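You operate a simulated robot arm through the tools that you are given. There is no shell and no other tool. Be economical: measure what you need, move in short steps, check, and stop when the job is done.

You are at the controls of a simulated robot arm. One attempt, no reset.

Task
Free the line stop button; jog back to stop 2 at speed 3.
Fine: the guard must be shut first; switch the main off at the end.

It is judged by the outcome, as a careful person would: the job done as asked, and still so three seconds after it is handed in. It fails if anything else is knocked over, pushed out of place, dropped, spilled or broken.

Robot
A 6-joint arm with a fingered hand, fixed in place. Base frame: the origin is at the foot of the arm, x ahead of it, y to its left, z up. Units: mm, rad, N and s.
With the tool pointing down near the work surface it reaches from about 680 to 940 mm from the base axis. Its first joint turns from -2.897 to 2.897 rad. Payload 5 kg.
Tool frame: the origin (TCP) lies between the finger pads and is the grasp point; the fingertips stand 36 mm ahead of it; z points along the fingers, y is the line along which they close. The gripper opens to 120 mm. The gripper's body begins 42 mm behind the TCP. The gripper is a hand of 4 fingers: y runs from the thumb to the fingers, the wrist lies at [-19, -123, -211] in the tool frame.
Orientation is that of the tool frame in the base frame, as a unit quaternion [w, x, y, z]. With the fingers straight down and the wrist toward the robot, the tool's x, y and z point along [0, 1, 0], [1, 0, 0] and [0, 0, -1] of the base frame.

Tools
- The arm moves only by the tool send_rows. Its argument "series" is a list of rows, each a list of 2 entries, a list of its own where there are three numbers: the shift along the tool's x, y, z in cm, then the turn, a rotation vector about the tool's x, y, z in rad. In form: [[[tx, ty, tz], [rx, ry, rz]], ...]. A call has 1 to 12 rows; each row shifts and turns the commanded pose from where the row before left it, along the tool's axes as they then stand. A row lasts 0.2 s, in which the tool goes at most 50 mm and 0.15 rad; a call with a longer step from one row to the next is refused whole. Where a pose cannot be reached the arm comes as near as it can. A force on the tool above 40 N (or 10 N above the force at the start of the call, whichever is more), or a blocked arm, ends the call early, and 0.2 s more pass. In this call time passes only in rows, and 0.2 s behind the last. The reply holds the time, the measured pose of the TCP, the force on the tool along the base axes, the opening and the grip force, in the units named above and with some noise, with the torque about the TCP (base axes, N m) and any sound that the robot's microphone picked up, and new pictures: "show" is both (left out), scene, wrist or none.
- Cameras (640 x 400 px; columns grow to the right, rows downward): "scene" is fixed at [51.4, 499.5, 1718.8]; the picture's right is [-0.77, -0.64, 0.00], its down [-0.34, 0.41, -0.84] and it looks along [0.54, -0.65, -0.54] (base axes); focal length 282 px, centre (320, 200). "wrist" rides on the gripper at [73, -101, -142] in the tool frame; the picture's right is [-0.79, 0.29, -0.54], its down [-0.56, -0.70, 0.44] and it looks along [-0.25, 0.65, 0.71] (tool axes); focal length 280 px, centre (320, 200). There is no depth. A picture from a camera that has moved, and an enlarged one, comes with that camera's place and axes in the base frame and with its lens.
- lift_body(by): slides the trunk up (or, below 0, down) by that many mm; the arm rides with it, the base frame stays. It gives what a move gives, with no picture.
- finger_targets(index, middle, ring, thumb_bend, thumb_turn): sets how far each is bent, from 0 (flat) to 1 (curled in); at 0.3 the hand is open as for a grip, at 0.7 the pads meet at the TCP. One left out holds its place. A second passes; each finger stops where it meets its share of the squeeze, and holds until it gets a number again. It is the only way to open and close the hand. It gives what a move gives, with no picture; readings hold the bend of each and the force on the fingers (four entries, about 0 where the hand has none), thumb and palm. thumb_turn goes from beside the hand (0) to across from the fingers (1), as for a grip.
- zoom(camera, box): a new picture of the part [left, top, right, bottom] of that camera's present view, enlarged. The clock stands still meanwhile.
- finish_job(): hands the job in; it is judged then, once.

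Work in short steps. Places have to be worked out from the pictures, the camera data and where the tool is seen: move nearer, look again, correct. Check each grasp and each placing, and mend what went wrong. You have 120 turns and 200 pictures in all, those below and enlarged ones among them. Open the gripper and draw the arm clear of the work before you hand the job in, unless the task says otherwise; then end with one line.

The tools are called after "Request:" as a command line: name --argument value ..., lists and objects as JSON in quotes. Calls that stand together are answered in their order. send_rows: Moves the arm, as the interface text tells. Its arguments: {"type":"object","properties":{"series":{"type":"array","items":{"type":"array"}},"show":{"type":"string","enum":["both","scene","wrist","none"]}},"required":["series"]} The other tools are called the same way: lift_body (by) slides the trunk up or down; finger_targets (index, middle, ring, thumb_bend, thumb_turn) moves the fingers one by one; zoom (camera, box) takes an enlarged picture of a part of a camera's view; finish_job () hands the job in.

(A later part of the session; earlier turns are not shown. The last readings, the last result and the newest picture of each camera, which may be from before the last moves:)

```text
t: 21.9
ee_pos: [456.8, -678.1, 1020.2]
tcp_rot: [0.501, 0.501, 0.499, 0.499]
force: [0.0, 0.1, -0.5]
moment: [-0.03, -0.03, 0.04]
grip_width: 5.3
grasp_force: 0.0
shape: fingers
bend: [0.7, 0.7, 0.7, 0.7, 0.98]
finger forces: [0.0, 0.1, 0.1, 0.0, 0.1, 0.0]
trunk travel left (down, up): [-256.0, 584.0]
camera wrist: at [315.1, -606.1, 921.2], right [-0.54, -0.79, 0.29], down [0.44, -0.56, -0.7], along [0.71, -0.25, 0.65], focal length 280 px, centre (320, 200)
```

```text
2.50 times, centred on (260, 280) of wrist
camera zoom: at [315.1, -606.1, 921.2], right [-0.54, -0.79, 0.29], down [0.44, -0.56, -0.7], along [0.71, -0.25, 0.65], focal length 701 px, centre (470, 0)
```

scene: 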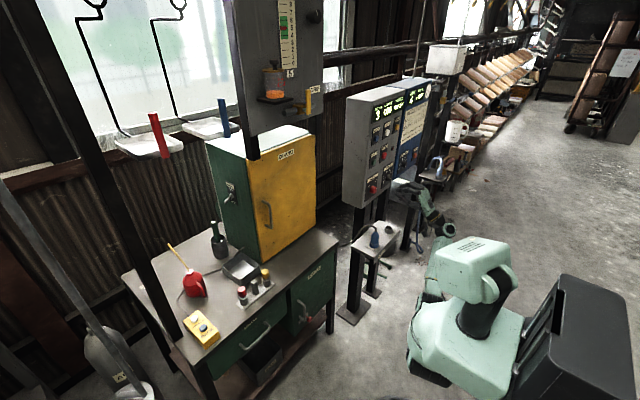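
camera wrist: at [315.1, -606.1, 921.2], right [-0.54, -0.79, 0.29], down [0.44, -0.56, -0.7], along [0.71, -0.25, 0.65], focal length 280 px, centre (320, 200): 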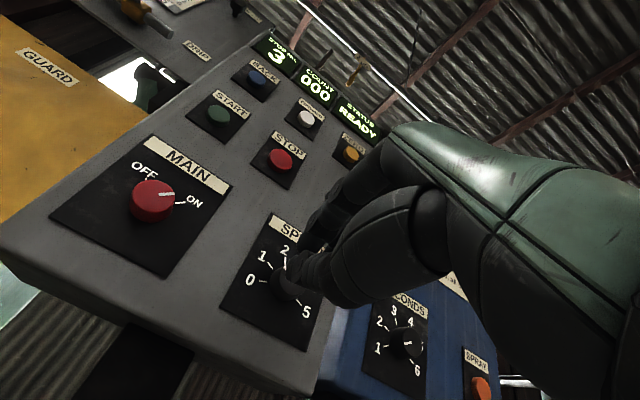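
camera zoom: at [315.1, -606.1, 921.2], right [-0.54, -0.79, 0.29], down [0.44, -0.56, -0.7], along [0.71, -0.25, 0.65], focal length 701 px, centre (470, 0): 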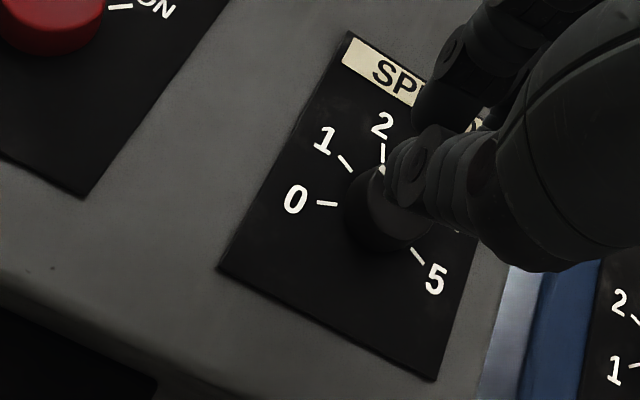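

By triangulation MAIN is at ≈(584,−546,1045) and SPEED at ≈(590,−708,1047), pointer reading ≈1. I pre‑open the hand to ~75 mm, pre‑roll −0.75 rad and line up with SPEED to view it between the fingers.

Request:
finger_targets --index 0.45 --middle 0.45 --ring 0.45 --thumb_bend 0.45

Request:
send_rows --series '[[[-3, 2.7, 0], [0, 0, 0]], [[0, 0, 0], [0, 0, -0.15]], [[0, 0, 0], [0, 0, -0.15]], [[0, 0, 0], [0, 0, -0.15]], [[0, 0, 0], [0, 0, -0.15]], [[0, 0, 0], [0, 0, -0.15]]]'

Request:
zoom --camera "wrist" --box '[160, 180, 400, 330]'

```text
t: 22.9
ee_pos: [458.7, -678.8, 1022.1]
tcp_rot: [0.5, 0.501, 0.5, 0.5]
force: [0.0, 0.3, -0.3]
moment: [0.01, 0.02, -0.01]
grip_width: 78.6
grasp_force: 0.0
shape: fingers
bend: [0.45, 0.45, 0.45, 0.45, 0.98]
finger forces: [0.0, 0.0, 0.1, 0.1, 0.1, 0.0]
trunk travel left (down, up): [-256.0, 584.0]
```

```text
t: 24.3
ee_pos: [429.5, -636.1, 1067.1]
tcp_rot: [0.649, 0.281, 0.648, 0.282]
force: [-0.6, 0.1, 0.1]
moment: [-0.01, -0.06, 0.01]
grip_width: 79.4
grasp_force: 0.1
shape: fingers
bend: [0.45, 0.45, 0.45, 0.45, 0.98]
finger forces: [0.0, 0.0, 0.1, 0.0, 0.0, 0.0]
out of reach, approached as far as the arm can: row 2, 3, 4, 5, 6
trunk travel left (down, up): [-256.0, 584.0]
camera wrist: at [288.6, -652.2, 944.4], right [-0.54, -0.38, 0.75], down [0.44, -0.89, -0.13], along [0.71, 0.26, 0.65], focal length 280 px, centre (320, 200)
```

scene: 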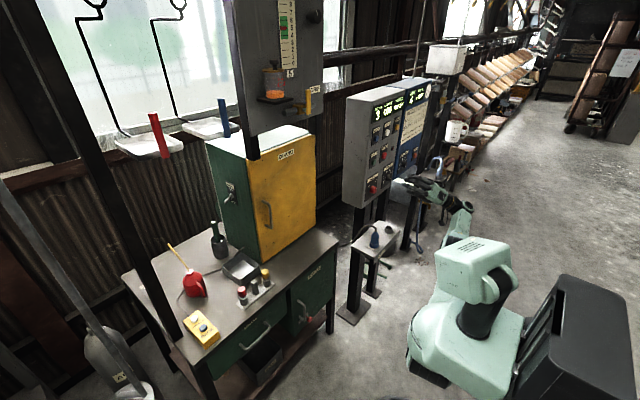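
wrist: 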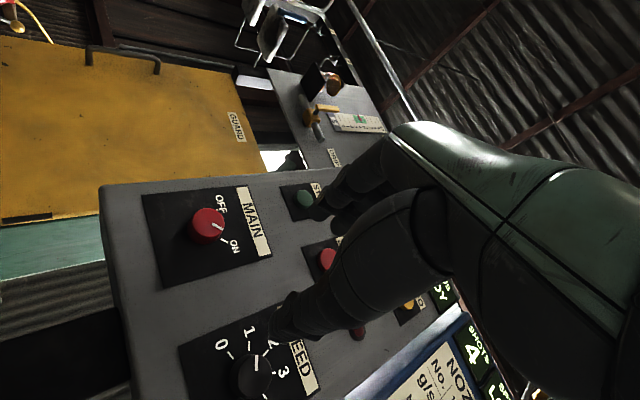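

```text
2.67 times, centred on (280, 255) of wrist
camera zoom: at [288.6, -652.2, 944.4], right [-0.54, -0.38, 0.75], down [0.44, -0.89, -0.13], along [0.71, 0.26, 0.65], focal length 748 px, centre (427, 53)
```

zoom: 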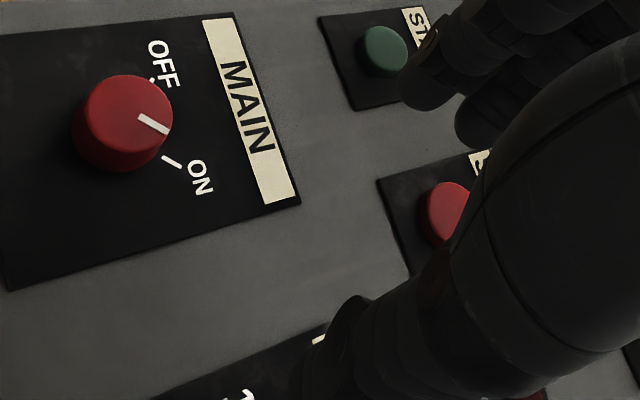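

The roll with the wrist rightward is at its reach limit there. A zoom on the SPEED pointer, visible now.

Request:
zoom --camera "wrist" --box '[180, 310, 330, 400]'

```text
4.27 times, centred on (255, 355) of wrist
camera zoom: at [288.6, -652.2, 944.4], right [-0.54, -0.38, 0.75], down [0.44, -0.89, -0.13], along [0.71, 0.26, 0.65], focal length 1196 px, centre (597, -461)
```

zoom: 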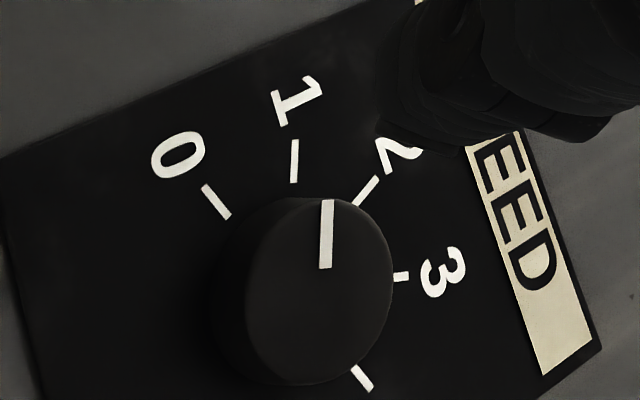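

Pointer is parallel to tick 1: speed is 1, so two detents clockwise (~88°) are needed. I roll back to level, line up with the knob.

Request:
send_rows --series '[[[0, 0, 0], [0, 0, 0.15]], [[0, 0, 0], [0, 0, 0.15]], [[0, 0, 0], [0, 0, 0.15]], [[0, 0, 0], [0, 0, 0.15]], [[0, 0, 0], [0, 0, 0.15]]]' --show "wrist"

```text
t: 25.5
ee_pos: [445.3, -711.7, 1063.8]
tcp_rot: [0.499, 0.5, 0.5, 0.501]
force: [0.9, 0.1, 0.7]
moment: [0.06, 0.03, 0.05]
grip_width: 79.2
grasp_force: 0.0
shape: fingers
bend: [0.45, 0.45, 0.45, 0.45, 0.98]
finger forces: [0.0, 0.1, 0.0, 0.1, 0.0, 0.0]
out of reach, approached as far as the arm can: row 1, 2, 3, 4, 5
trunk travel left (down, up): [-256.0, 584.0]
camera wrist: at [304.1, -639.0, 964.7], right [-0.54, -0.79, 0.29], down [0.44, -0.56, -0.7], along [0.71, -0.25, 0.65], focal length 280 px, centre (320, 200)
```

wrist: 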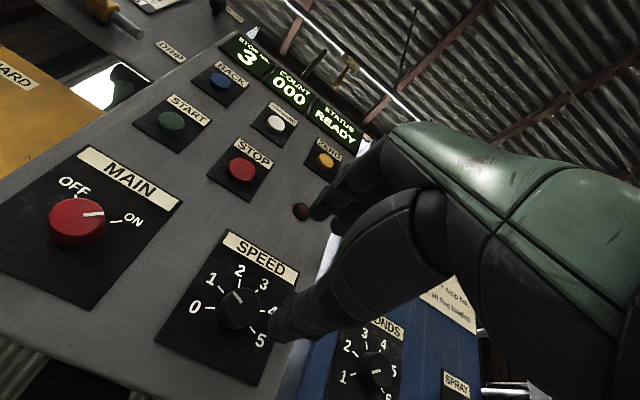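

SPEED confirmed at ≈(590,−706,1047). I lower the trunk 120 mm for more comfortable arm reach, then raise the tool to line up with the knob.

Request:
lift_body --by -120

Request:
send_rows --series '[[[0, 3.5, 0], [0, 0, 0]], [[0, 3.5, 0], [0, 0, 0]], [[0, 3.4, 0], [0, 0, 0]]]' --show "none"

```text
t: 27.0
ee_pos: [447.2, -711.7, 945.0]
tcp_rot: [0.5, 0.5, 0.5, 0.501]
force: [0.5, -0.7, 0.0]
moment: [0.02, 0.02, 0.04]
grip_width: 79.3
grasp_force: 0.1
shape: fingers
bend: [0.45, 0.45, 0.45, 0.45, 0.98]
finger forces: [0.1, 0.0, 0.1, 0.0, 0.1, 0.0]
trunk travel left (down, up): [-136.0, 704.0]
```

```text
t: 27.8
ee_pos: [445.2, -710.5, 1048.2]
tcp_rot: [0.5, 0.499, 0.5, 0.501]
force: [0.1, -0.1, 0.3]
moment: [-0.03, 0.0, 0.02]
grip_width: 79.1
grasp_force: 0.0
shape: fingers
bend: [0.45, 0.45, 0.45, 0.45, 0.98]
finger forces: [0.0, 0.0, 0.0, 0.0, 0.0, 0.0]
trunk travel left (down, up): [-136.0, 704.0]
```

In reach now. I test the positive roll range in free space before gripping.

Request:
send_rows --series '[[[0.4, 0, 2], [0, 0, 0]], [[0, 0, 0], [0, 0, 0.15]], [[0, 0, 0], [0, 0, 0.15]], [[0, 0, 0], [0, 0, 0.15]], [[0, 0, 0], [0, 0, 0.15]], [[0, 0, 0], [0, 0, 0.15]], [[0, 0, 0], [0, 0, 0.15]], [[0, 0, 0], [0, 0, 0.15]], [[0, 0, 0], [0, 0, 0.15]], [[0, 0, 0], [0, 0, 0.15]], [[0, 0, 0], [0, 0, 0.15]]]'

```text
t: 30.2
ee_pos: [496.2, -819.0, 1062.3]
tcp_rot: [0.025, 0.708, 0.026, 0.706]
force: [-0.3, -1.2, -0.2]
moment: [-0.04, 0.01, -0.01]
grip_width: 79.3
grasp_force: 0.0
shape: fingers
bend: [0.45, 0.45, 0.45, 0.45, 0.98]
finger forces: [0.1, 0.1, 0.1, 0.0, 0.0, 0.0]
out of reach, approached as far as the arm can: row 2, 3, 4, 5, 6, 7, 8, 9, 10
trunk travel left (down, up): [-136.0, 704.0]
camera wrist: at [354.0, -711.6, 1130.1], right [-0.54, -0.34, -0.77], down [0.44, 0.66, -0.61], along [0.72, -0.67, -0.21], focal length 280 px, centre (320, 200)
```

scene: 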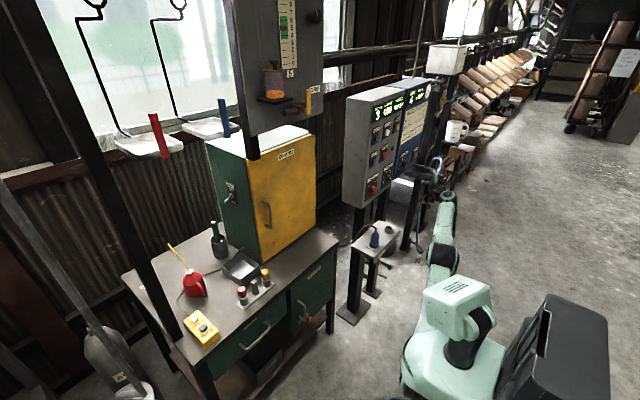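
wrist: 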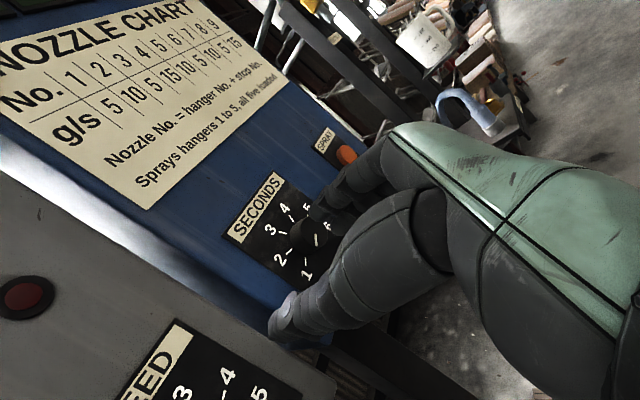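

Rolling left pushes the arm off its reach at this distance. I roll back and test again nearer the panel where the arm is more extended, in free space, in smaller steps.

Request:
send_rows --series '[[[0, 0, 0], [0, 0, -0.15]], [[0, 0, 0], [0, 0, -0.15]], [[0, 0, 0], [0, 0, -0.15]], [[0, 0, 0], [0, 0, -0.15]], [[0, 0, 0], [0, 0, -0.15]], [[0, 0, 0], [0, 0, -0.15]], [[0, 0, 0], [0, 0, -0.15]], [[0, 0, 0], [0, 0, -0.15]], [[0, 0, 0], [0, 0, -0.15]], [[0, 0, 0], [0, 0, -0.15]]]' --show "none"

Request:
send_rows --series '[[[0, 0, 3], [0, 0, 0]], [[0, 0, 3], [0, 0, 0]]]' --show "wrist"

Request:
send_rows --series '[[[0, 0, 0], [0, 0, 0.15]], [[0, 0, 0], [0, 0, 0.15]], [[0, 0, 0], [0, 0, 0.15]]]' --show "none"

```text
t: 32.4
ee_pos: [435.7, -718.3, 1071.7]
tcp_rot: [0.488, 0.512, 0.488, 0.512]
force: [0.3, 0.2, -0.8]
moment: [0.01, -0.01, 0.05]
grip_width: 79.3
grasp_force: 0.0
shape: fingers
bend: [0.45, 0.45, 0.45, 0.45, 0.98]
finger forces: [0.1, 0.0, 0.1, 0.0, 0.1, 0.1]
out of reach, approached as far as the arm can: row 3, 4, 5, 6, 7, 8, 9, 10
trunk travel left (down, up): [-136.0, 704.0]
```

```text
t: 33.0
ee_pos: [490.7, -704.3, 1072.2]
tcp_rot: [0.486, 0.511, 0.489, 0.513]
force: [-0.1, -0.1, 0.3]
moment: [0.01, 0.02, 0.02]
grip_width: 79.3
grasp_force: 0.0
shape: fingers
bend: [0.45, 0.45, 0.45, 0.45, 0.98]
finger forces: [0.0, 0.0, 0.0, 0.1, 0.0, 0.1]
out of reach, approached as far as the arm can: row 1, 2
trunk travel left (down, up): [-136.0, 704.0]
camera wrist: at [348.4, -626.5, 976.3], right [-0.54, -0.8, 0.25], down [0.44, -0.52, -0.73], along [0.71, -0.28, 0.64], focal length 280 px, centre (320, 200)
```

wrist: 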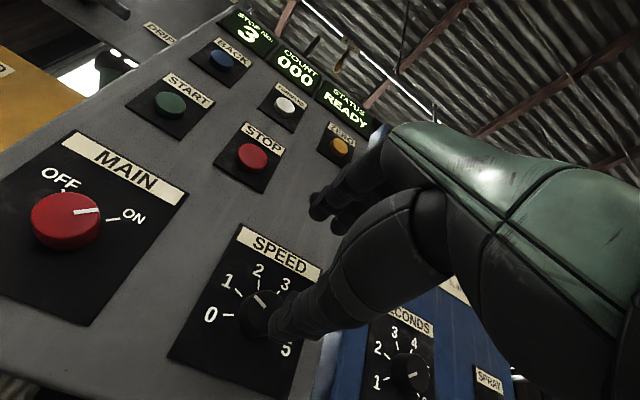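

```text
t: 33.8
ee_pos: [505.0, -751.3, 1077.0]
tcp_rot: [0.36, 0.607, 0.362, 0.609]
force: [0.8, -0.6, 0.1]
moment: [0.01, -0.02, 0.02]
grip_width: 79.3
grasp_force: 0.0
shape: fingers
bend: [0.45, 0.45, 0.45, 0.45, 0.98]
finger forces: [0.0, 0.1, 0.1, 0.0, 0.1, 0.0]
out of reach, approached as far as the arm can: row 1, 2, 3
trunk travel left (down, up): [-136.0, 704.0]
```

The arm is at an awkward configuration. I raise the trunk back and test the roll there; small re-grips will also do if the range is limited.

Request:
send_rows --series '[[[0, 0, 0], [0, 0, -0.15]], [[0, 0, 0], [0, 0, -0.15]], [[0, 0, 0], [0, 0, -0.15]]]' --show "none"

Request:
lift_body --by 60

Request:
send_rows --series '[[[0, 0, 0], [0, 0, 0]]]'

```text
t: 34.6
ee_pos: [483.0, -705.1, 1073.6]
tcp_rot: [0.488, 0.512, 0.488, 0.512]
force: [-0.5, 0.3, -0.4]
moment: [-0.02, -0.02, -0.03]
grip_width: 79.2
grasp_force: 0.1
shape: fingers
bend: [0.45, 0.45, 0.45, 0.45, 0.98]
finger forces: [0.0, 0.1, 0.1, 0.1, 0.0, 0.0]
out of reach, approached as far as the arm can: row 1, 2, 3
trunk travel left (down, up): [-136.0, 704.0]
```

```text
t: 35.6
ee_pos: [484.0, -705.4, 1133.4]
tcp_rot: [0.488, 0.513, 0.487, 0.512]
force: [0.3, -0.8, -0.7]
moment: [0.01, -0.02, 0.03]
grip_width: 79.3
grasp_force: 0.1
shape: fingers
bend: [0.45, 0.45, 0.45, 0.45, 0.98]
finger forces: [0.0, 0.1, 0.1, 0.0, 0.1, 0.0]
trunk travel left (down, up): [-196.0, 644.0]
```

```text
t: 36.0
ee_pos: [482.2, -704.5, 1133.3]
tcp_rot: [0.487, 0.513, 0.486, 0.512]
force: [-0.1, -0.2, -0.5]
moment: [0.0, 0.01, 0.0]
grip_width: 79.3
grasp_force: 0.0
shape: fingers
bend: [0.45, 0.45, 0.45, 0.45, 0.98]
finger forces: [0.0, 0.0, 0.1, 0.0, 0.1, 0.1]
trunk travel left (down, up): [-196.0, 644.0]
camera wrist: at [340.6, -627.2, 1037.5], right [-0.54, -0.8, 0.25], down [0.44, -0.52, -0.73], along [0.71, -0.28, 0.64], focal length 280 px, centre (320, 200)
```

scene: 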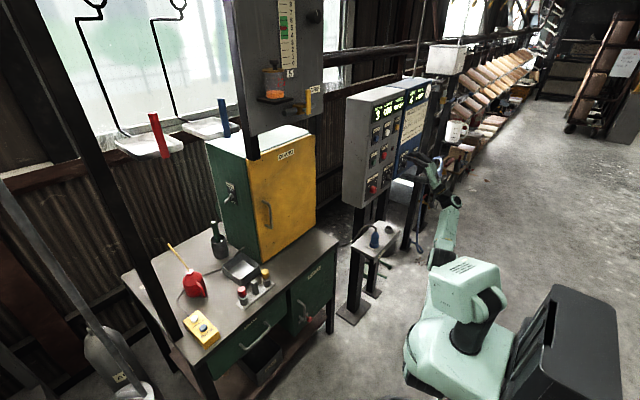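
wrist: 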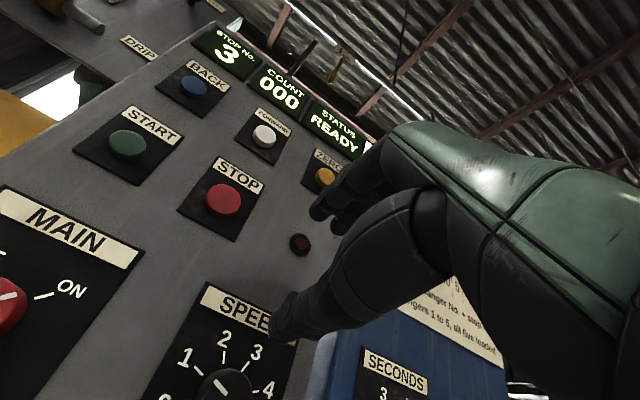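

Commanded pose is re-based. I lower by arm to knob height, move ahead a little, and test a modest roll.

Request:
send_rows --series '[[[0, -3, 1.5], [0, 0, -0.05]], [[0, -3, 1.5], [0, 0, 0]], [[0, -2.6, 1.0], [0, 0, 0]]]' --show "none"

Request:
send_rows --series '[[[0, 0, 0], [0, 0, 0.15]], [[0, 0, 0], [0, 0, 0.15]]]' --show "none"

Request:
send_rows --series '[[[0, 0, 0], [0, 0, -0.15]], [[0, 0, 0], [0, 0, -0.15]], [[0, 0, 0], [0, 0, -0.15]], [[0, 0, 0], [0, 0, -0.15]]]' --show "none"

```text
t: 36.8
ee_pos: [518.8, -694.7, 1049.9]
tcp_rot: [0.5, 0.5, 0.5, 0.5]
force: [-0.7, -0.4, 0.3]
moment: [0.0, 0.04, -0.03]
grip_width: 79.4
grasp_force: 0.0
shape: fingers
bend: [0.45, 0.45, 0.45, 0.45, 0.98]
finger forces: [0.1, 0.1, 0.0, 0.0, 0.0, 0.0]
out of reach, approached as far as the arm can: row 1, 3
trunk travel left (down, up): [-196.0, 644.0]
```

```text
t: 37.4
ee_pos: [519.6, -694.3, 1050.1]
tcp_rot: [0.419, 0.57, 0.419, 0.569]
force: [0.7, -1.1, -0.9]
moment: [0.01, -0.08, 0.0]
grip_width: 79.1
grasp_force: 0.1
shape: fingers
bend: [0.45, 0.45, 0.45, 0.45, 0.98]
finger forces: [0.1, 0.1, 0.0, 0.0, 0.0, 0.0]
trunk travel left (down, up): [-196.0, 644.0]
```

```text
t: 38.4
ee_pos: [503.8, -660.6, 1055.7]
tcp_rot: [0.57, 0.42, 0.569, 0.419]
force: [-0.1, 0.5, -0.1]
moment: [-0.04, 0.01, -0.01]
grip_width: 79.4
grasp_force: 0.1
shape: fingers
bend: [0.45, 0.45, 0.45, 0.45, 0.98]
finger forces: [0.0, 0.0, 0.0, 0.0, 0.0, 0.0]
out of reach, approached as far as the arm can: row 3, 4
trunk travel left (down, up): [-196.0, 644.0]
```

+0.3 roll is fine here, −0.3 is not. I test how far the positive roll goes at this trunk height.

Request:
send_rows --series '[[[0, 0, 0], [0, 0, 0.15]], [[0, 0, 0], [0, 0, 0.15]], [[0, 0, 0], [0, 0, 0.15]], [[0, 0, 0], [0, 0, 0.15]], [[0, 0, 0], [0, 0, 0.15]], [[0, 0, 0], [0, 0, 0.15]]]' --show "none"

Request:
send_rows --series '[[[0, 0, 0], [0, 0, 0.15]], [[0, 0, 0], [0, 0, 0.15]], [[0, 0, 0], [0, 0, 0.15]]]' --show "none"

```text
t: 39.8
ee_pos: [504.2, -659.7, 1054.4]
tcp_rot: [0.33, 0.626, 0.33, 0.625]
force: [0.2, -0.1, -0.1]
moment: [-0.02, -0.01, -0.02]
grip_width: 79.6
grasp_force: 0.0
shape: fingers
bend: [0.45, 0.45, 0.45, 0.45, 0.98]
finger forces: [0.1, 0.0, 0.1, 0.0, 0.0, 0.0]
trunk travel left (down, up): [-196.0, 644.0]
```

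```text
t: 40.6
ee_pos: [504.1, -660.8, 1053.8]
tcp_rot: [0.182, 0.683, 0.182, 0.683]
force: [0.5, 0.4, 0.1]
moment: [-0.03, -0.01, -0.03]
grip_width: 79.3
grasp_force: 0.1
shape: fingers
bend: [0.45, 0.45, 0.45, 0.45, 0.98]
finger forces: [0.0, 0.0, 0.0, 0.0, 0.0, 0.0]
trunk travel left (down, up): [-196.0, 644.0]
```

Roll to +1.05 is fine here. Continue to about +1.5 and move over to the knob axis to be sure.

Request:
send_rows --series '[[[0, 0, 0], [0, 0, 0.15]], [[0, 0, 0], [0, 0, 0.15]], [[0, 0, 0], [0, 0, 0.15]]]' --show "none"

Request:
send_rows --series '[[[0.2, 2.3, 1], [0, 0, 0]], [[0.2, 2.3, 1], [0, 0, 0]]]'

```text
t: 41.4
ee_pos: [503.9, -660.9, 1054.7]
tcp_rot: [0.025, 0.707, 0.025, 0.706]
force: [-0.8, 0.4, 0.6]
moment: [0.01, 0.01, 0.03]
grip_width: 79.5
grasp_force: 0.0
shape: fingers
bend: [0.45, 0.45, 0.45, 0.45, 0.98]
finger forces: [0.0, 0.0, 0.1, 0.0, 0.0, 0.0]
trunk travel left (down, up): [-196.0, 644.0]
```

```text
t: 42.0
ee_pos: [525.7, -706.6, 1061.7]
tcp_rot: [0.026, 0.707, 0.025, 0.706]
force: [0.0, 0.0, -0.3]
moment: [0.02, -0.01, 0.02]
grip_width: 79.3
grasp_force: 0.1
shape: fingers
bend: [0.45, 0.45, 0.45, 0.45, 0.98]
finger forces: [0.0, 0.0, 0.1, 0.0, 0.1, 0.0]
trunk travel left (down, up): [-196.0, 644.0]
camera wrist: at [382.4, -599.9, 1128.1], right [-0.54, -0.34, -0.77], down [0.44, 0.66, -0.61], along [0.71, -0.67, -0.2], focal length 280 px, centre (320, 200)
```

scene: 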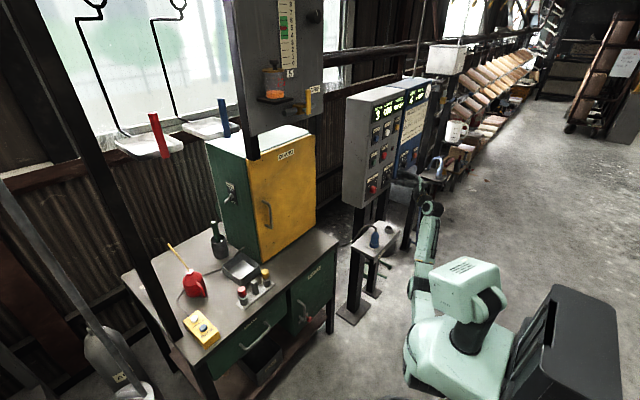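
wrist: 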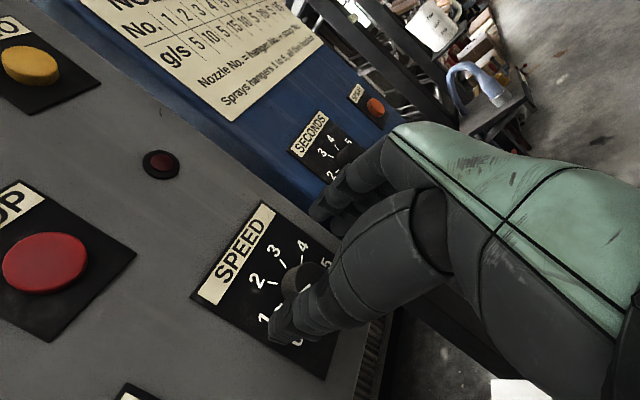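

Good: the knob lies between thumb and fingers at this roll. I zoom to centre on it and test more positive roll.

Request:
zoom --camera "wrist" --box '[180, 190, 380, 390]'

Request:
send_rows --series '[[[0, 0, 0], [0, 0, 0.15]], [[0, 0, 0], [0, 0, 0.15]], [[0, 0, 0], [0, 0, 0.15]], [[0, 0, 0], [0, 0, 0.15]]]' --show "wrist"

```text
2.00 times, centred on (280, 290) of wrist
camera zoom: at [382.4, -599.9, 1128.1], right [-0.54, -0.34, -0.77], down [0.44, 0.66, -0.61], along [0.71, -0.67, -0.2], focal length 561 px, centre (400, 20)
```

zoom: 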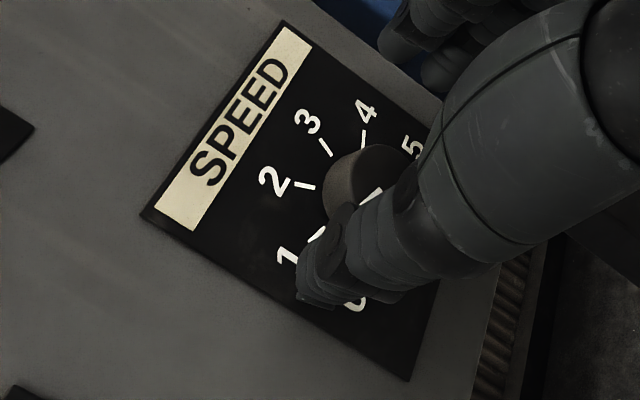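

```text
t: 43.0
ee_pos: [524.0, -705.2, 1061.2]
tcp_rot: [-0.186, 0.682, -0.185, 0.683]
force: [-0.6, -0.3, 0.4]
moment: [-0.02, 0.02, 0.02]
grip_width: 79.7
grasp_force: 0.0
shape: fingers
bend: [0.45, 0.45, 0.45, 0.45, 0.98]
finger forces: [0.0, 0.0, 0.0, 0.0, 0.0, 0.0]
trunk travel left (down, up): [-196.0, 644.0]
camera wrist: at [381.3, -655.1, 1176.8], right [-0.54, 0.15, -0.83], down [0.44, 0.89, -0.13], along [0.71, -0.44, -0.55], focal length 280 px, centre (320, 200)
```

wrist: 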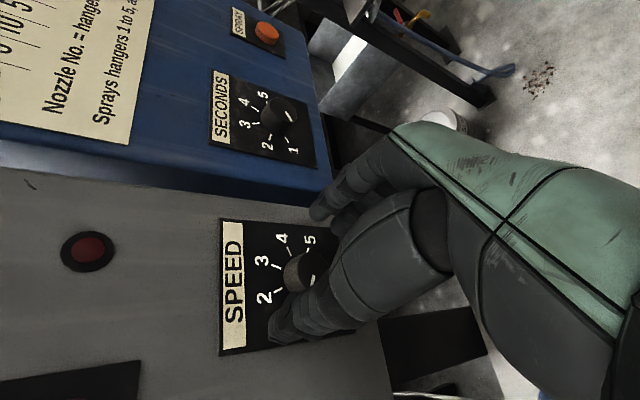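

Roll range 0.6→2.1 is usable. I correct the axis to (−709,1046) and roll back to 0.6 for the grip start.

Request:
send_rows --series '[[[-1.14, 1.02, 0], [0, 0, 0]], [[0, 0, 0], [0, 0, -0.15]], [[0, 0, 0], [0, 0, -0.15]], [[0, 0, 0], [0, 0, -0.15]], [[0, 0, 0], [0, 0, -0.15]], [[0, 0, 0], [0, 0, -0.15]], [[0, 0, 0], [0, 0, -0.15]], [[0, 0, 0], [0, 0, -0.15]], [[0, 0, 0], [0, 0, -0.15]], [[0, 0, 0], [0, 0, -0.15]], [[0, 0, 0], [0, 0, -0.15]]]'

Request:
zoom --camera "wrist" --box '[180, 190, 380, 390]'

```text
t: 45.4
ee_pos: [523.4, -709.4, 1045.8]
tcp_rot: [0.33, 0.625, 0.33, 0.626]
force: [-0.9, 0.6, 0.9]
moment: [0.03, 0.01, 0.03]
grip_width: 79.3
grasp_force: 0.0
shape: fingers
bend: [0.45, 0.45, 0.45, 0.45, 0.98]
finger forces: [0.0, 0.0, 0.1, 0.0, 0.1, 0.0]
trunk travel left (down, up): [-196.0, 644.0]
camera wrist: at [380.9, -592.2, 1004.9], right [-0.54, -0.81, -0.21], down [0.44, -0.07, -0.89], along [0.71, -0.58, 0.4], focal length 280 px, centre (320, 200)
```

scene: 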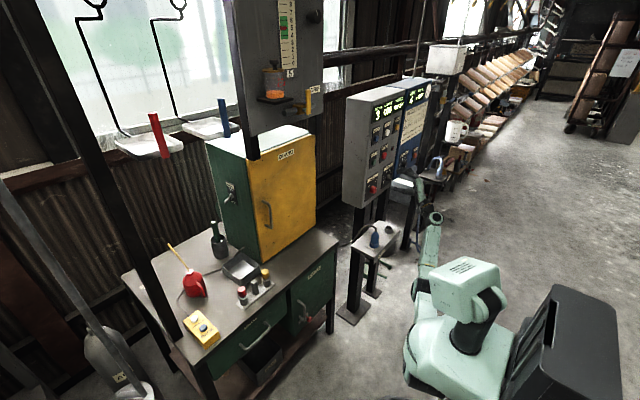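
wrist: 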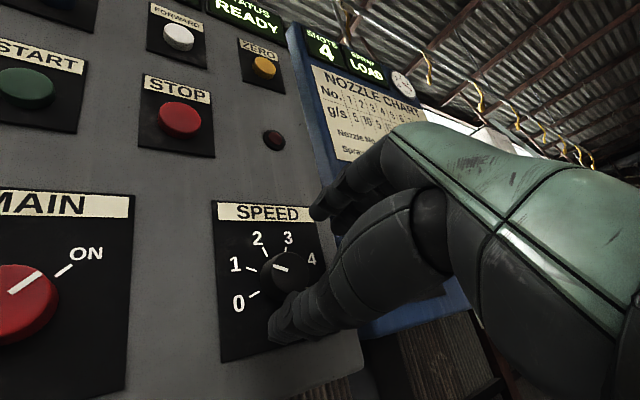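

```text
2.00 times, centred on (280, 290) of wrist
camera zoom: at [380.9, -592.2, 1004.9], right [-0.54, -0.81, -0.21], down [0.44, -0.07, -0.89], along [0.71, -0.58, 0.4], focal length 561 px, centre (400, 20)
```

zoom: 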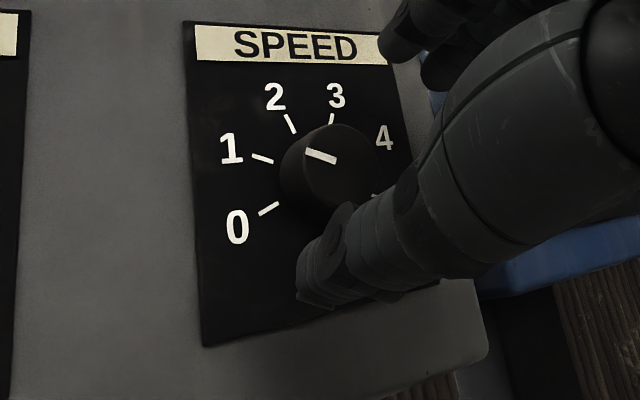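

SPEED at 1, knob centred at ≈(−712,1048). I advance around the knob in small steps.

Request:
send_rows --series '[[[-0.13, 0.3, 2], [0, 0, 0]], [[0, 0, 1], [0, 0, 0]], [[0, 0, 0.6], [0, 0, 0]], [[0, 0, 0.6], [0, 0, 0]]]' --show "wrist"

```text
t: 46.4
ee_pos: [556.2, -715.3, 1053.3]
tcp_rot: [0.332, 0.625, 0.327, 0.627]
force: [-26.6, -0.2, -0.2]
moment: [0.02, -0.78, -0.88]
grip_width: 79.5
grasp_force: 12.9
shape: fingers
bend: [0.45, 0.44, 0.45, 0.45, 0.98]
finger forces: [1.4, 24.4, 0.0, 0.1, 0.7, 0.1]
trunk travel left (down, up): [-196.0, 644.0]
camera wrist: at [416.4, -596.3, 1009.8], right [-0.55, -0.81, -0.21], down [0.45, -0.07, -0.89], along [0.71, -0.58, 0.4], focal length 280 px, centre (320, 200)
```

wrist: 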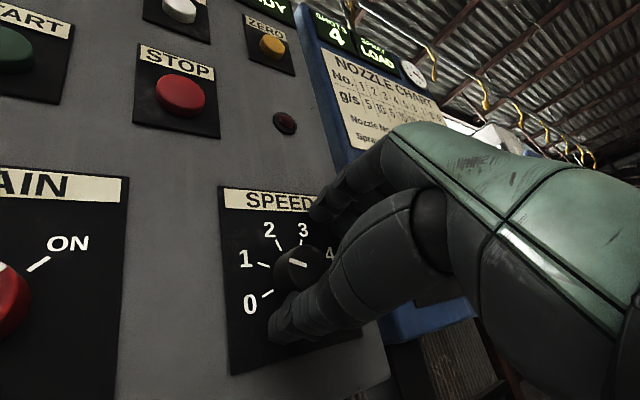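

Middle fingertip touches the plate. I back off a bit, partly close so the tips shorten, then look to advance again.

Request:
send_rows --series '[[[0, 0, -1.0], [0, 0, 0]]]' --show "none"

Request:
finger_targets --index 0.53 --middle 0.53 --ring 0.53 --thumb_bend 0.53

Request:
send_rows --series '[[[0, 0, 0.5], [0, 0, 0]], [[0, 0, 0.5], [0, 0, 0]], [[0, 0, 0.4], [0, 0, 0]], [[0, 0, 0.4], [0, 0, 0]]]' --show "wrist"

```text
t: 46.8
ee_pos: [556.0, -711.4, 1049.3]
tcp_rot: [0.328, 0.625, 0.33, 0.626]
force: [-9.2, -3.1, -0.6]
moment: [0.05, -0.25, -0.41]
grip_width: 79.6
grasp_force: 4.9
shape: fingers
bend: [0.45, 0.44, 0.45, 0.45, 0.98]
finger forces: [0.0, 8.8, 0.0, 0.0, 0.0, 0.1]
trunk travel left (down, up): [-196.0, 644.0]
```

```text
t: 47.8
ee_pos: [555.3, -711.7, 1049.6]
tcp_rot: [0.329, 0.625, 0.33, 0.626]
force: [-3.6, 0.1, 0.7]
moment: [-0.02, -0.11, -0.06]
grip_width: 56.1
grasp_force: 0.9
shape: fingers
bend: [0.53, 0.52, 0.53, 0.53, 0.98]
finger forces: [0.0, 2.4, 0.1, 0.0, 0.0, 0.1]
trunk travel left (down, up): [-196.0, 644.0]
```

```text
t: 48.6
ee_pos: [557.4, -715.3, 1054.6]
tcp_rot: [0.334, 0.624, 0.325, 0.628]
force: [-37.5, 2.9, -4.7]
moment: [-0.06, -0.5, 0.05]
grip_width: 55.3
grasp_force: 19.1
shape: fingers
bend: [0.55, 0.54, 0.53, 0.51, 0.97]
finger forces: [22.8, 5.5, 0.0, 0.1, 9.4, 0.0]
trunk travel left (down, up): [-196.0, 644.0]
stopped in row 3: the force on the tool passed its limit (the readings are from after the stop); the commanded pose is now the measured one
camera wrist: at [415.9, -596.6, 1011.0], right [-0.55, -0.81, -0.22], down [0.45, -0.07, -0.89], along [0.7, -0.58, 0.4], focal length 280 px, centre (320, 200)
```

wrist: 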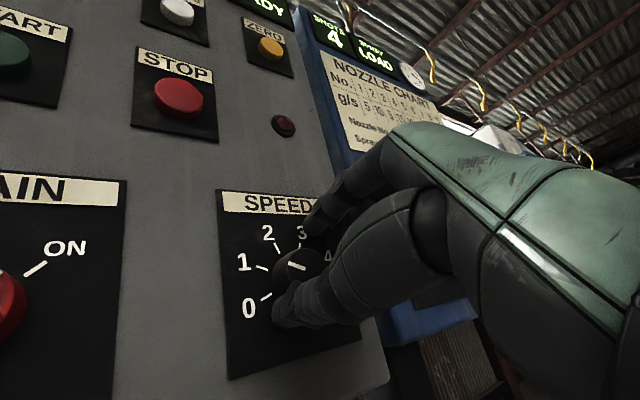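

Thumb and fingers meet the plate, so they surround the knob. I back off 6 mm and close gently.

Request:
send_rows --series '[[[0.1, -0.5, -0.6], [0, 0, 0]], [[0, 0, -0.3], [0, 0, 0]]]' --show "none"

Request:
finger_targets --index 0.7 --middle 0.7 --ring 0.7 --thumb_bend 0.7

Request:
zoom --camera "wrist" --box '[200, 170, 380, 350]'

```text
t: 49.2
ee_pos: [555.8, -708.9, 1046.9]
tcp_rot: [0.33, 0.624, 0.329, 0.627]
force: [-16.4, -5.8, 1.9]
moment: [0.07, -0.52, -0.78]
grip_width: 55.4
grasp_force: 7.6
shape: fingers
bend: [0.53, 0.49, 0.53, 0.53, 0.98]
finger forces: [0.1, 16.0, 0.0, 0.0, 0.0, 0.1]
trunk travel left (down, up): [-196.0, 644.0]
```

```text
t: 50.2
ee_pos: [558.4, -708.2, 1045.7]
tcp_rot: [0.331, 0.625, 0.328, 0.627]
force: [-7.8, -0.4, -0.4]
moment: [-0.05, 0.01, 0.04]
grip_width: 32.1
grasp_force: 11.8
shape: fingers
bend: [0.63, 0.67, 0.7, 0.62, 0.97]
finger forces: [8.2, 3.2, 0.1, 0.1, 12.1, 0.1]
trunk travel left (down, up): [-196.0, 644.0]
```

```text
2.22 times, centred on (290, 260) of wrist
camera zoom: at [414.8, -591.0, 1004.3], right [-0.54, -0.81, -0.21], down [0.45, -0.07, -0.89], along [0.71, -0.58, 0.4], focal length 623 px, centre (387, 67)
```

zoom: 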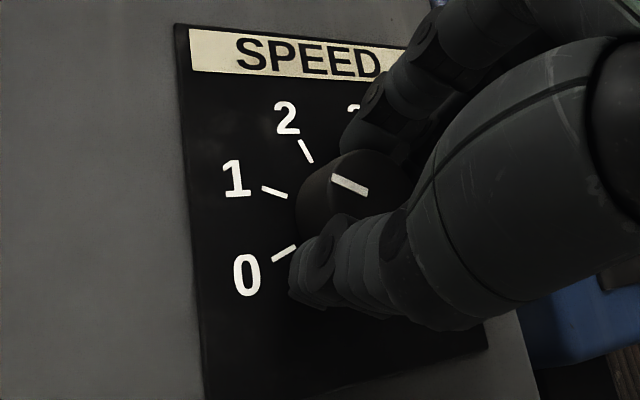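

Gripped: thumb, index and middle hold the knob at 32 mm width. I turn clockwise 0.6 rad first and check.

Request:
send_rows --series '[[[0, 0.3, 0], [0, 0, 0.15]], [[0, 0, 0], [0, 0, 0.15]], [[0, 0, 0], [0, 0, 0.15]], [[0, 0, 0], [0, 0, 0.15]]]' --show "wrist"

Request:
zoom --camera "wrist" --box '[200, 170, 380, 350]'

```text
t: 51.2
ee_pos: [556.7, -710.7, 1046.1]
tcp_rot: [0.13, 0.694, 0.129, 0.696]
force: [-8.6, 4.3, -11.5]
moment: [-0.05, 0.34, 0.33]
grip_width: 32.1
grasp_force: 13.1
shape: fingers
bend: [0.65, 0.68, 0.7, 0.61, 0.98]
finger forces: [4.4, 5.1, 0.1, 0.0, 15.9, 0.1]
trunk travel left (down, up): [-196.0, 644.0]
camera wrist: at [414.9, -589.5, 1078.9], right [-0.54, -0.55, -0.63], down [0.44, 0.45, -0.77], along [0.71, -0.7, 0.0], focal length 280 px, centre (320, 200)
```

wrist: 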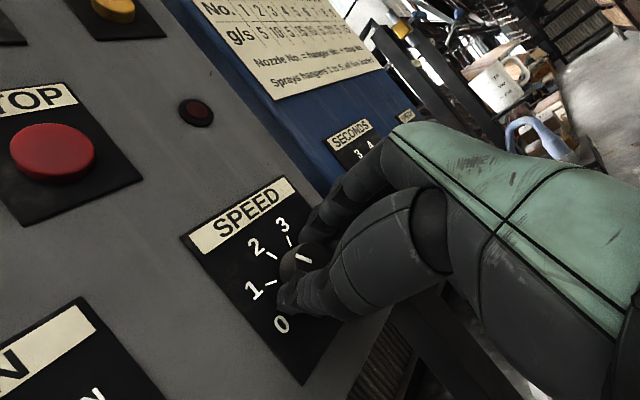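

```text
2.22 times, centred on (290, 260) of wrist
camera zoom: at [414.9, -589.5, 1078.9], right [-0.54, -0.55, -0.63], down [0.44, 0.45, -0.77], along [0.71, -0.7, 0.0], focal length 623 px, centre (387, 67)
```

zoom: 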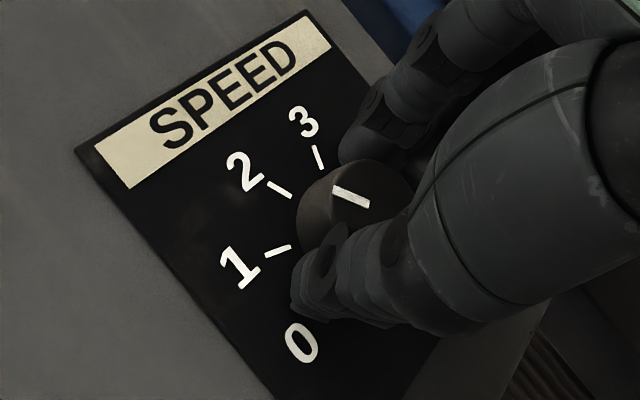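

The knob turns with the hand; it now reads about 2. Turn another 0.75 rad and check.

Request:
send_rows --series '[[[0, 0, 0], [0, 0, 0.15]], [[0, 0, 0], [0, 0, 0.15]], [[0, 0, 0], [0, 0, 0.15]], [[0, 0, 0], [0, 0, 0.15]], [[0, 0, 0], [0, 0, 0.15]]]' --show "wrist"

Request:
zoom --camera "wrist" --box '[200, 170, 380, 350]'

```text
t: 52.4
ee_pos: [558.4, -710.6, 1047.1]
tcp_rot: [-0.134, 0.693, -0.136, 0.696]
force: [-6.5, 4.5, -13.3]
moment: [-0.09, 0.44, 0.17]
grip_width: 30.2
grasp_force: 13.8
shape: fingers
bend: [0.66, 0.66, 0.7, 0.61, 0.99]
finger forces: [4.0, 10.9, 0.0, 0.0, 11.5, 0.0]
trunk travel left (down, up): [-196.0, 644.0]
camera wrist: at [414.8, -644.0, 1153.8], right [-0.54, 0.03, -0.84], down [0.45, 0.86, -0.26], along [0.71, -0.51, -0.48], focal length 280 px, centre (320, 200)
```

wrist: 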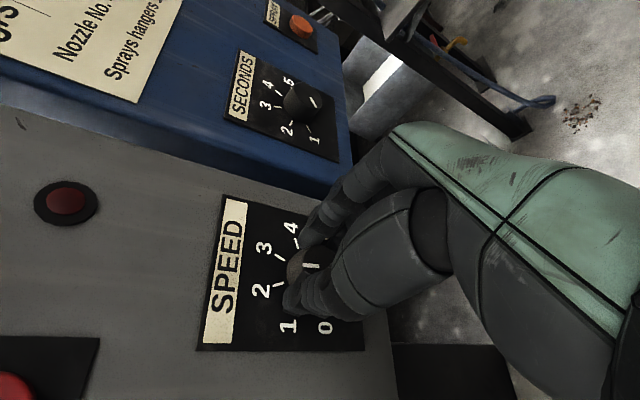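

```text
2.22 times, centred on (290, 260) of wrist
camera zoom: at [414.8, -644.0, 1153.8], right [-0.54, 0.03, -0.84], down [0.45, 0.86, -0.26], along [0.71, -0.51, -0.48], focal length 623 px, centre (387, 67)
```

zoom: 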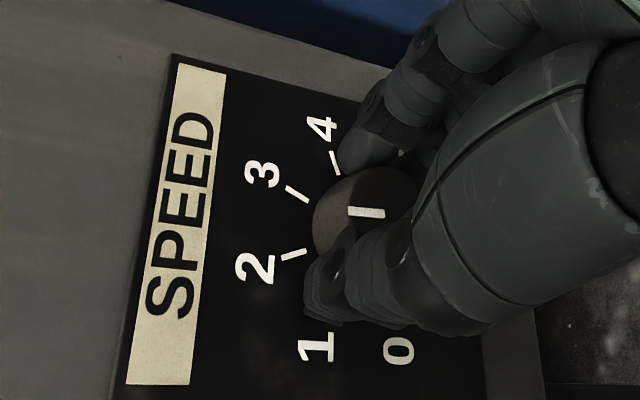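

Pointer lies between 2 and 3, about 0.5 rad short of 3. Turn on by 0.5.

Request:
send_rows --series '[[[0, 0, 0], [0, 0, 0.15]], [[0, 0, 0], [0, 0, 0.15]], [[0, 0, 0], [0, 0, 0.15]], [[0, 0, 0], [0, 0, 0.08]]]' --show "wrist"

Request:
zoom --camera "wrist" --box '[200, 170, 380, 350]'

```text
t: 53.4
ee_pos: [555.2, -712.9, 1048.5]
tcp_rot: [-0.311, 0.633, -0.312, 0.636]
force: [-1.6, -7.0, -4.8]
moment: [-0.08, 0.3, -0.18]
grip_width: 21.0
grasp_force: 11.8
shape: fingers
bend: [0.66, 0.64, 0.7, 0.65, 0.96]
finger forces: [5.2, 11.6, 0.1, 0.1, 5.8, 0.0]
trunk travel left (down, up): [-196.0, 644.0]
camera wrist: at [413.1, -707.1, 1173.2], right [-0.54, 0.45, -0.71], down [0.45, 0.87, 0.21], along [0.72, -0.2, -0.67], focal length 280 px, centre (320, 200)
```

wrist: 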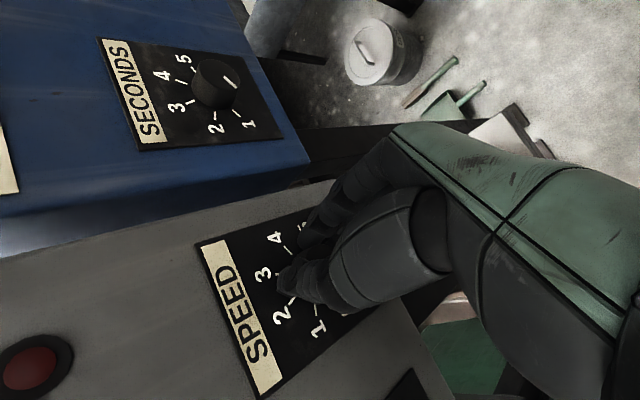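

```text
2.22 times, centred on (290, 260) of wrist
camera zoom: at [413.1, -707.1, 1173.2], right [-0.54, 0.45, -0.71], down [0.45, 0.87, 0.21], along [0.72, -0.2, -0.67], focal length 623 px, centre (387, 67)
```

zoom: 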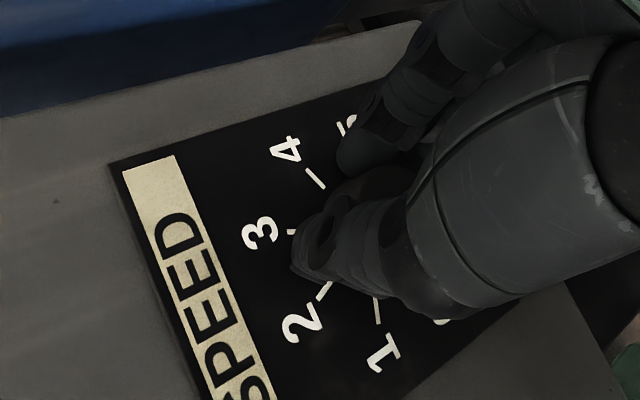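

The grip narrowed and now hides the pointer. I open, back off and look.

Request:
finger_targets --index 0.5 --middle 0.5 --ring 0.5 --thumb_bend 0.5

Request:
send_rows --series '[[[0, 0, -2], [0, 0, 0]], [[0, 0, -3], [0, 0, 0]], [[0, 0, 0], [0, 0, -0.15]], [[0, 0, 0], [0, 0, -0.15]], [[0, 0, 0], [0, 0, -0.15]], [[0, 0, 0], [0, 0, -0.15]], [[0, 0, 0], [0, 0, -0.15]], [[0, 0, 0], [0, 0, -0.15]], [[0, 0, 0], [0, 0, -0.15]]]' --show "wrist"

Request:
zoom --camera "wrist" --box '[180, 190, 380, 390]'

```text
t: 54.4
ee_pos: [555.2, -710.8, 1049.1]
tcp_rot: [-0.311, 0.634, -0.31, 0.637]
force: [-4.5, 0.0, 2.4]
moment: [0.0, 0.05, -0.05]
grip_width: 63.7
grasp_force: 2.4
shape: fingers
bend: [0.5, 0.51, 0.5, 0.5, 0.97]
finger forces: [0.1, 4.2, 0.0, 0.0, 0.0, 0.0]
trunk travel left (down, up): [-196.0, 644.0]
```

```text
t: 56.4
ee_pos: [507.3, -711.3, 1047.5]
tcp_rot: [0.05, 0.704, 0.049, 0.707]
force: [-1.0, 0.6, -0.4]
moment: [-0.01, 0.0, -0.01]
grip_width: 64.0
grasp_force: 0.1
shape: fingers
bend: [0.5, 0.5, 0.5, 0.5, 0.97]
finger forces: [0.0, 0.0, 0.0, 0.1, 0.0, 0.0]
trunk travel left (down, up): [-196.0, 644.0]
camera wrist: at [364.8, -600.3, 1106.3], right [-0.54, -0.4, -0.74], down [0.45, 0.61, -0.65], along [0.71, -0.68, -0.16], focal length 280 px, centre (320, 200)
```

wrist: 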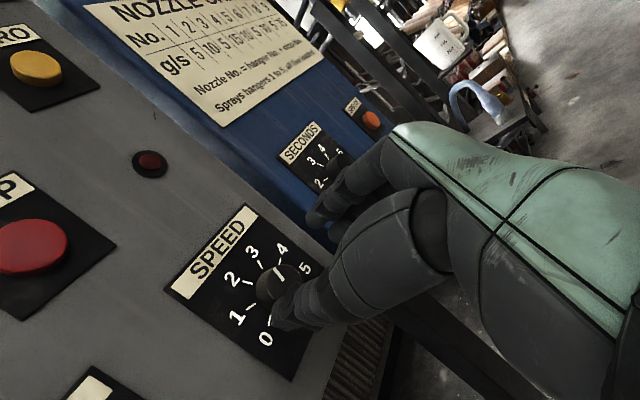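

```text
2.00 times, centred on (280, 290) of wrist
camera zoom: at [364.8, -600.3, 1106.3], right [-0.54, -0.4, -0.74], down [0.45, 0.61, -0.65], along [0.71, -0.68, -0.16], focal length 561 px, centre (400, 20)
```

zoom: 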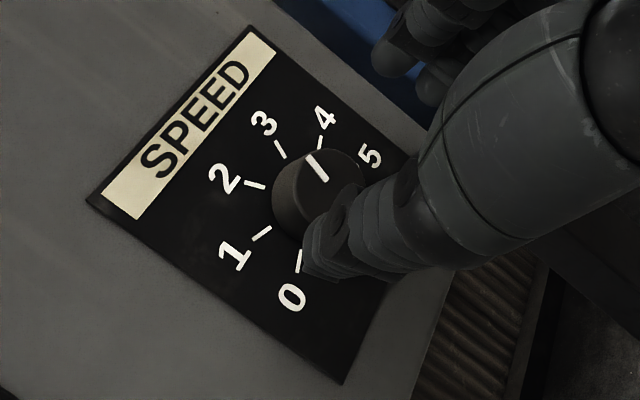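

SPEED's mark is now parallel to tick 3 and sits at 3. Next: close the hand, raise the trunk, move left, and level the roll to press BACK.

Request:
finger_targets --index 0.7 --middle 0.7 --ring 0.7 --thumb_bend 0.7

Request:
send_rows --series '[[[0, -4, -2], [0, 0, 0]], [[0, -4, -1.5], [0, 0, 0]], [[0, -4.4, 0], [0, 0, 0]], [[0, -4.4, 0], [0, 0, 0]]]' --show "none"

Request:
lift_body --by 167

Request:
send_rows --series '[[[0, 0, 0], [0, 0, -0.15]], [[0, 0, 0], [0, 0, -0.15]], [[0, 0, 0], [0, 0, -0.15]], [[0, 0, 0], [0, 0, -0.15]], [[0, 0, 0], [0, 0, -0.15]], [[0, 0, 0], [0, 0, -0.15]], [[0, 0, 0], [0, 0, -0.15]], [[0, 0, 0], [0, 0, -0.15]], [[0, 0, 0], [0, 0, -0.15]]]'

```text
t: 57.4
ee_pos: [507.2, -711.0, 1048.7]
tcp_rot: [0.049, 0.704, 0.05, 0.707]
force: [-0.5, 0.0, -0.4]
moment: [-0.03, 0.02, -0.03]
grip_width: 6.0
grasp_force: 0.1
shape: fingers
bend: [0.7, 0.7, 0.7, 0.7, 0.97]
finger forces: [0.1, 0.0, 0.0, 0.0, 0.1, 0.0]
trunk travel left (down, up): [-196.0, 644.0]
```

```text
t: 58.4
ee_pos: [471.6, -543.8, 1022.8]
tcp_rot: [0.051, 0.705, 0.048, 0.706]
force: [-0.4, -0.5, -0.1]
moment: [0.02, 0.01, 0.02]
grip_width: 5.5
grasp_force: 0.1
shape: fingers
bend: [0.7, 0.7, 0.7, 0.7, 0.97]
finger forces: [0.1, 0.1, 0.0, 0.0, 0.1, 0.0]
trunk travel left (down, up): [-196.0, 644.0]
```

```text
t: 60.3
ee_pos: [472.7, -543.1, 1190.7]
tcp_rot: [0.049, 0.704, 0.05, 0.707]
force: [-0.6, 0.2, 0.2]
moment: [0.0, 0.02, 0.05]
grip_width: 5.4
grasp_force: 0.1
shape: fingers
bend: [0.7, 0.7, 0.7, 0.7, 0.97]
finger forces: [0.1, 0.0, 0.0, 0.0, 0.0, 0.1]
trunk travel left (down, up): [-363.0, 477.0]
```

```text
t: 62.3
ee_pos: [471.4, -545.2, 1189.5]
tcp_rot: [0.481, 0.519, 0.478, 0.52]
force: [0.6, -0.6, -0.7]
moment: [0.01, -0.03, -0.02]
grip_width: 5.3
grasp_force: 0.0
shape: fingers
bend: [0.7, 0.7, 0.7, 0.7, 0.97]
finger forces: [0.0, 0.1, 0.1, 0.0, 0.0, 0.0]
trunk travel left (down, up): [-363.0, 477.0]
camera wrist: at [329.9, -463.1, 1096.1], right [-0.54, -0.81, 0.22], down [0.45, -0.5, -0.74], along [0.71, -0.31, 0.63], focal length 280 px, centre (320, 200)
```

scene: 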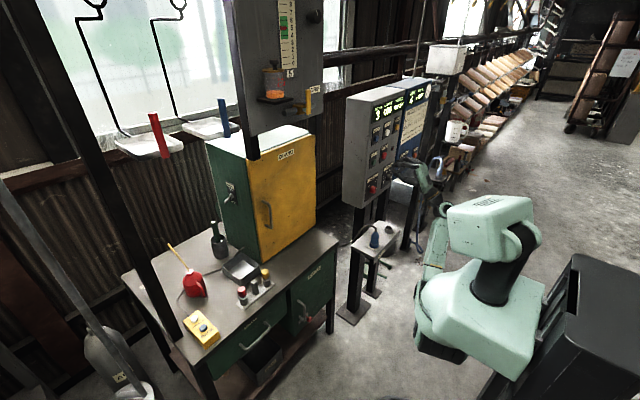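
wrist: 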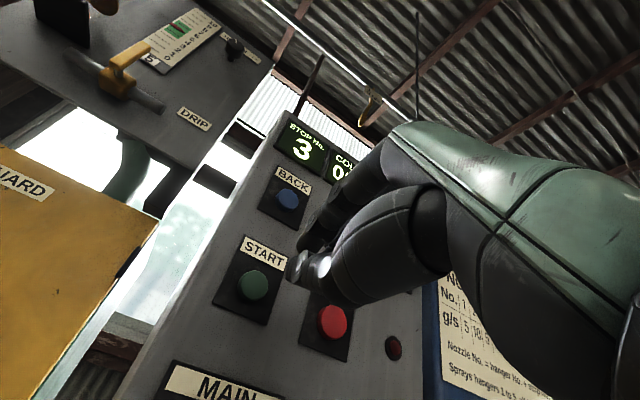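

BACK computes to ≈(595,−537,1304). I raise the tool to it, level the roll, and come up close.

Request:
send_rows --series '[[[0.3, 3.8, 0], [0, 0, -0.08]], [[0.3, 3.8, 1], [0, 0, 0]], [[0.2, 3.7, 1.5], [0, 0, 0]], [[0, 0, 2], [0, 0, 0]], [[0, 0, 2], [0, 0, 0]]]'

```text
t: 63.5
ee_pos: [536.2, -538.1, 1304.3]
tcp_rot: [0.501, 0.5, 0.499, 0.5]
force: [-0.2, 1.0, 0.3]
moment: [-0.02, 0.01, 0.02]
grip_width: 5.5
grasp_force: 0.1
shape: fingers
bend: [0.7, 0.7, 0.7, 0.7, 0.97]
finger forces: [0.0, 0.0, 0.0, 0.0, 0.1, 0.1]
trunk travel left (down, up): [-363.0, 477.0]
camera wrist: at [395.1, -464.8, 1204.0], right [-0.54, -0.79, 0.29], down [0.44, -0.56, -0.7], along [0.71, -0.25, 0.65], focal length 280 px, centre (320, 200)
```

scene: 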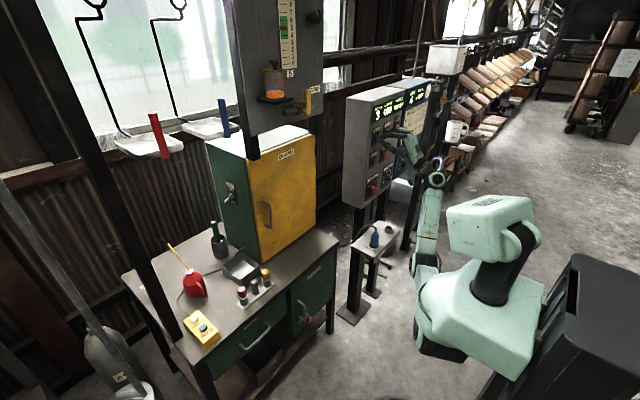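
wrist: 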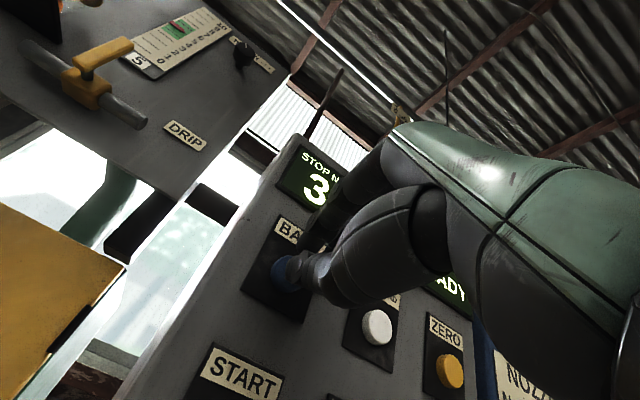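

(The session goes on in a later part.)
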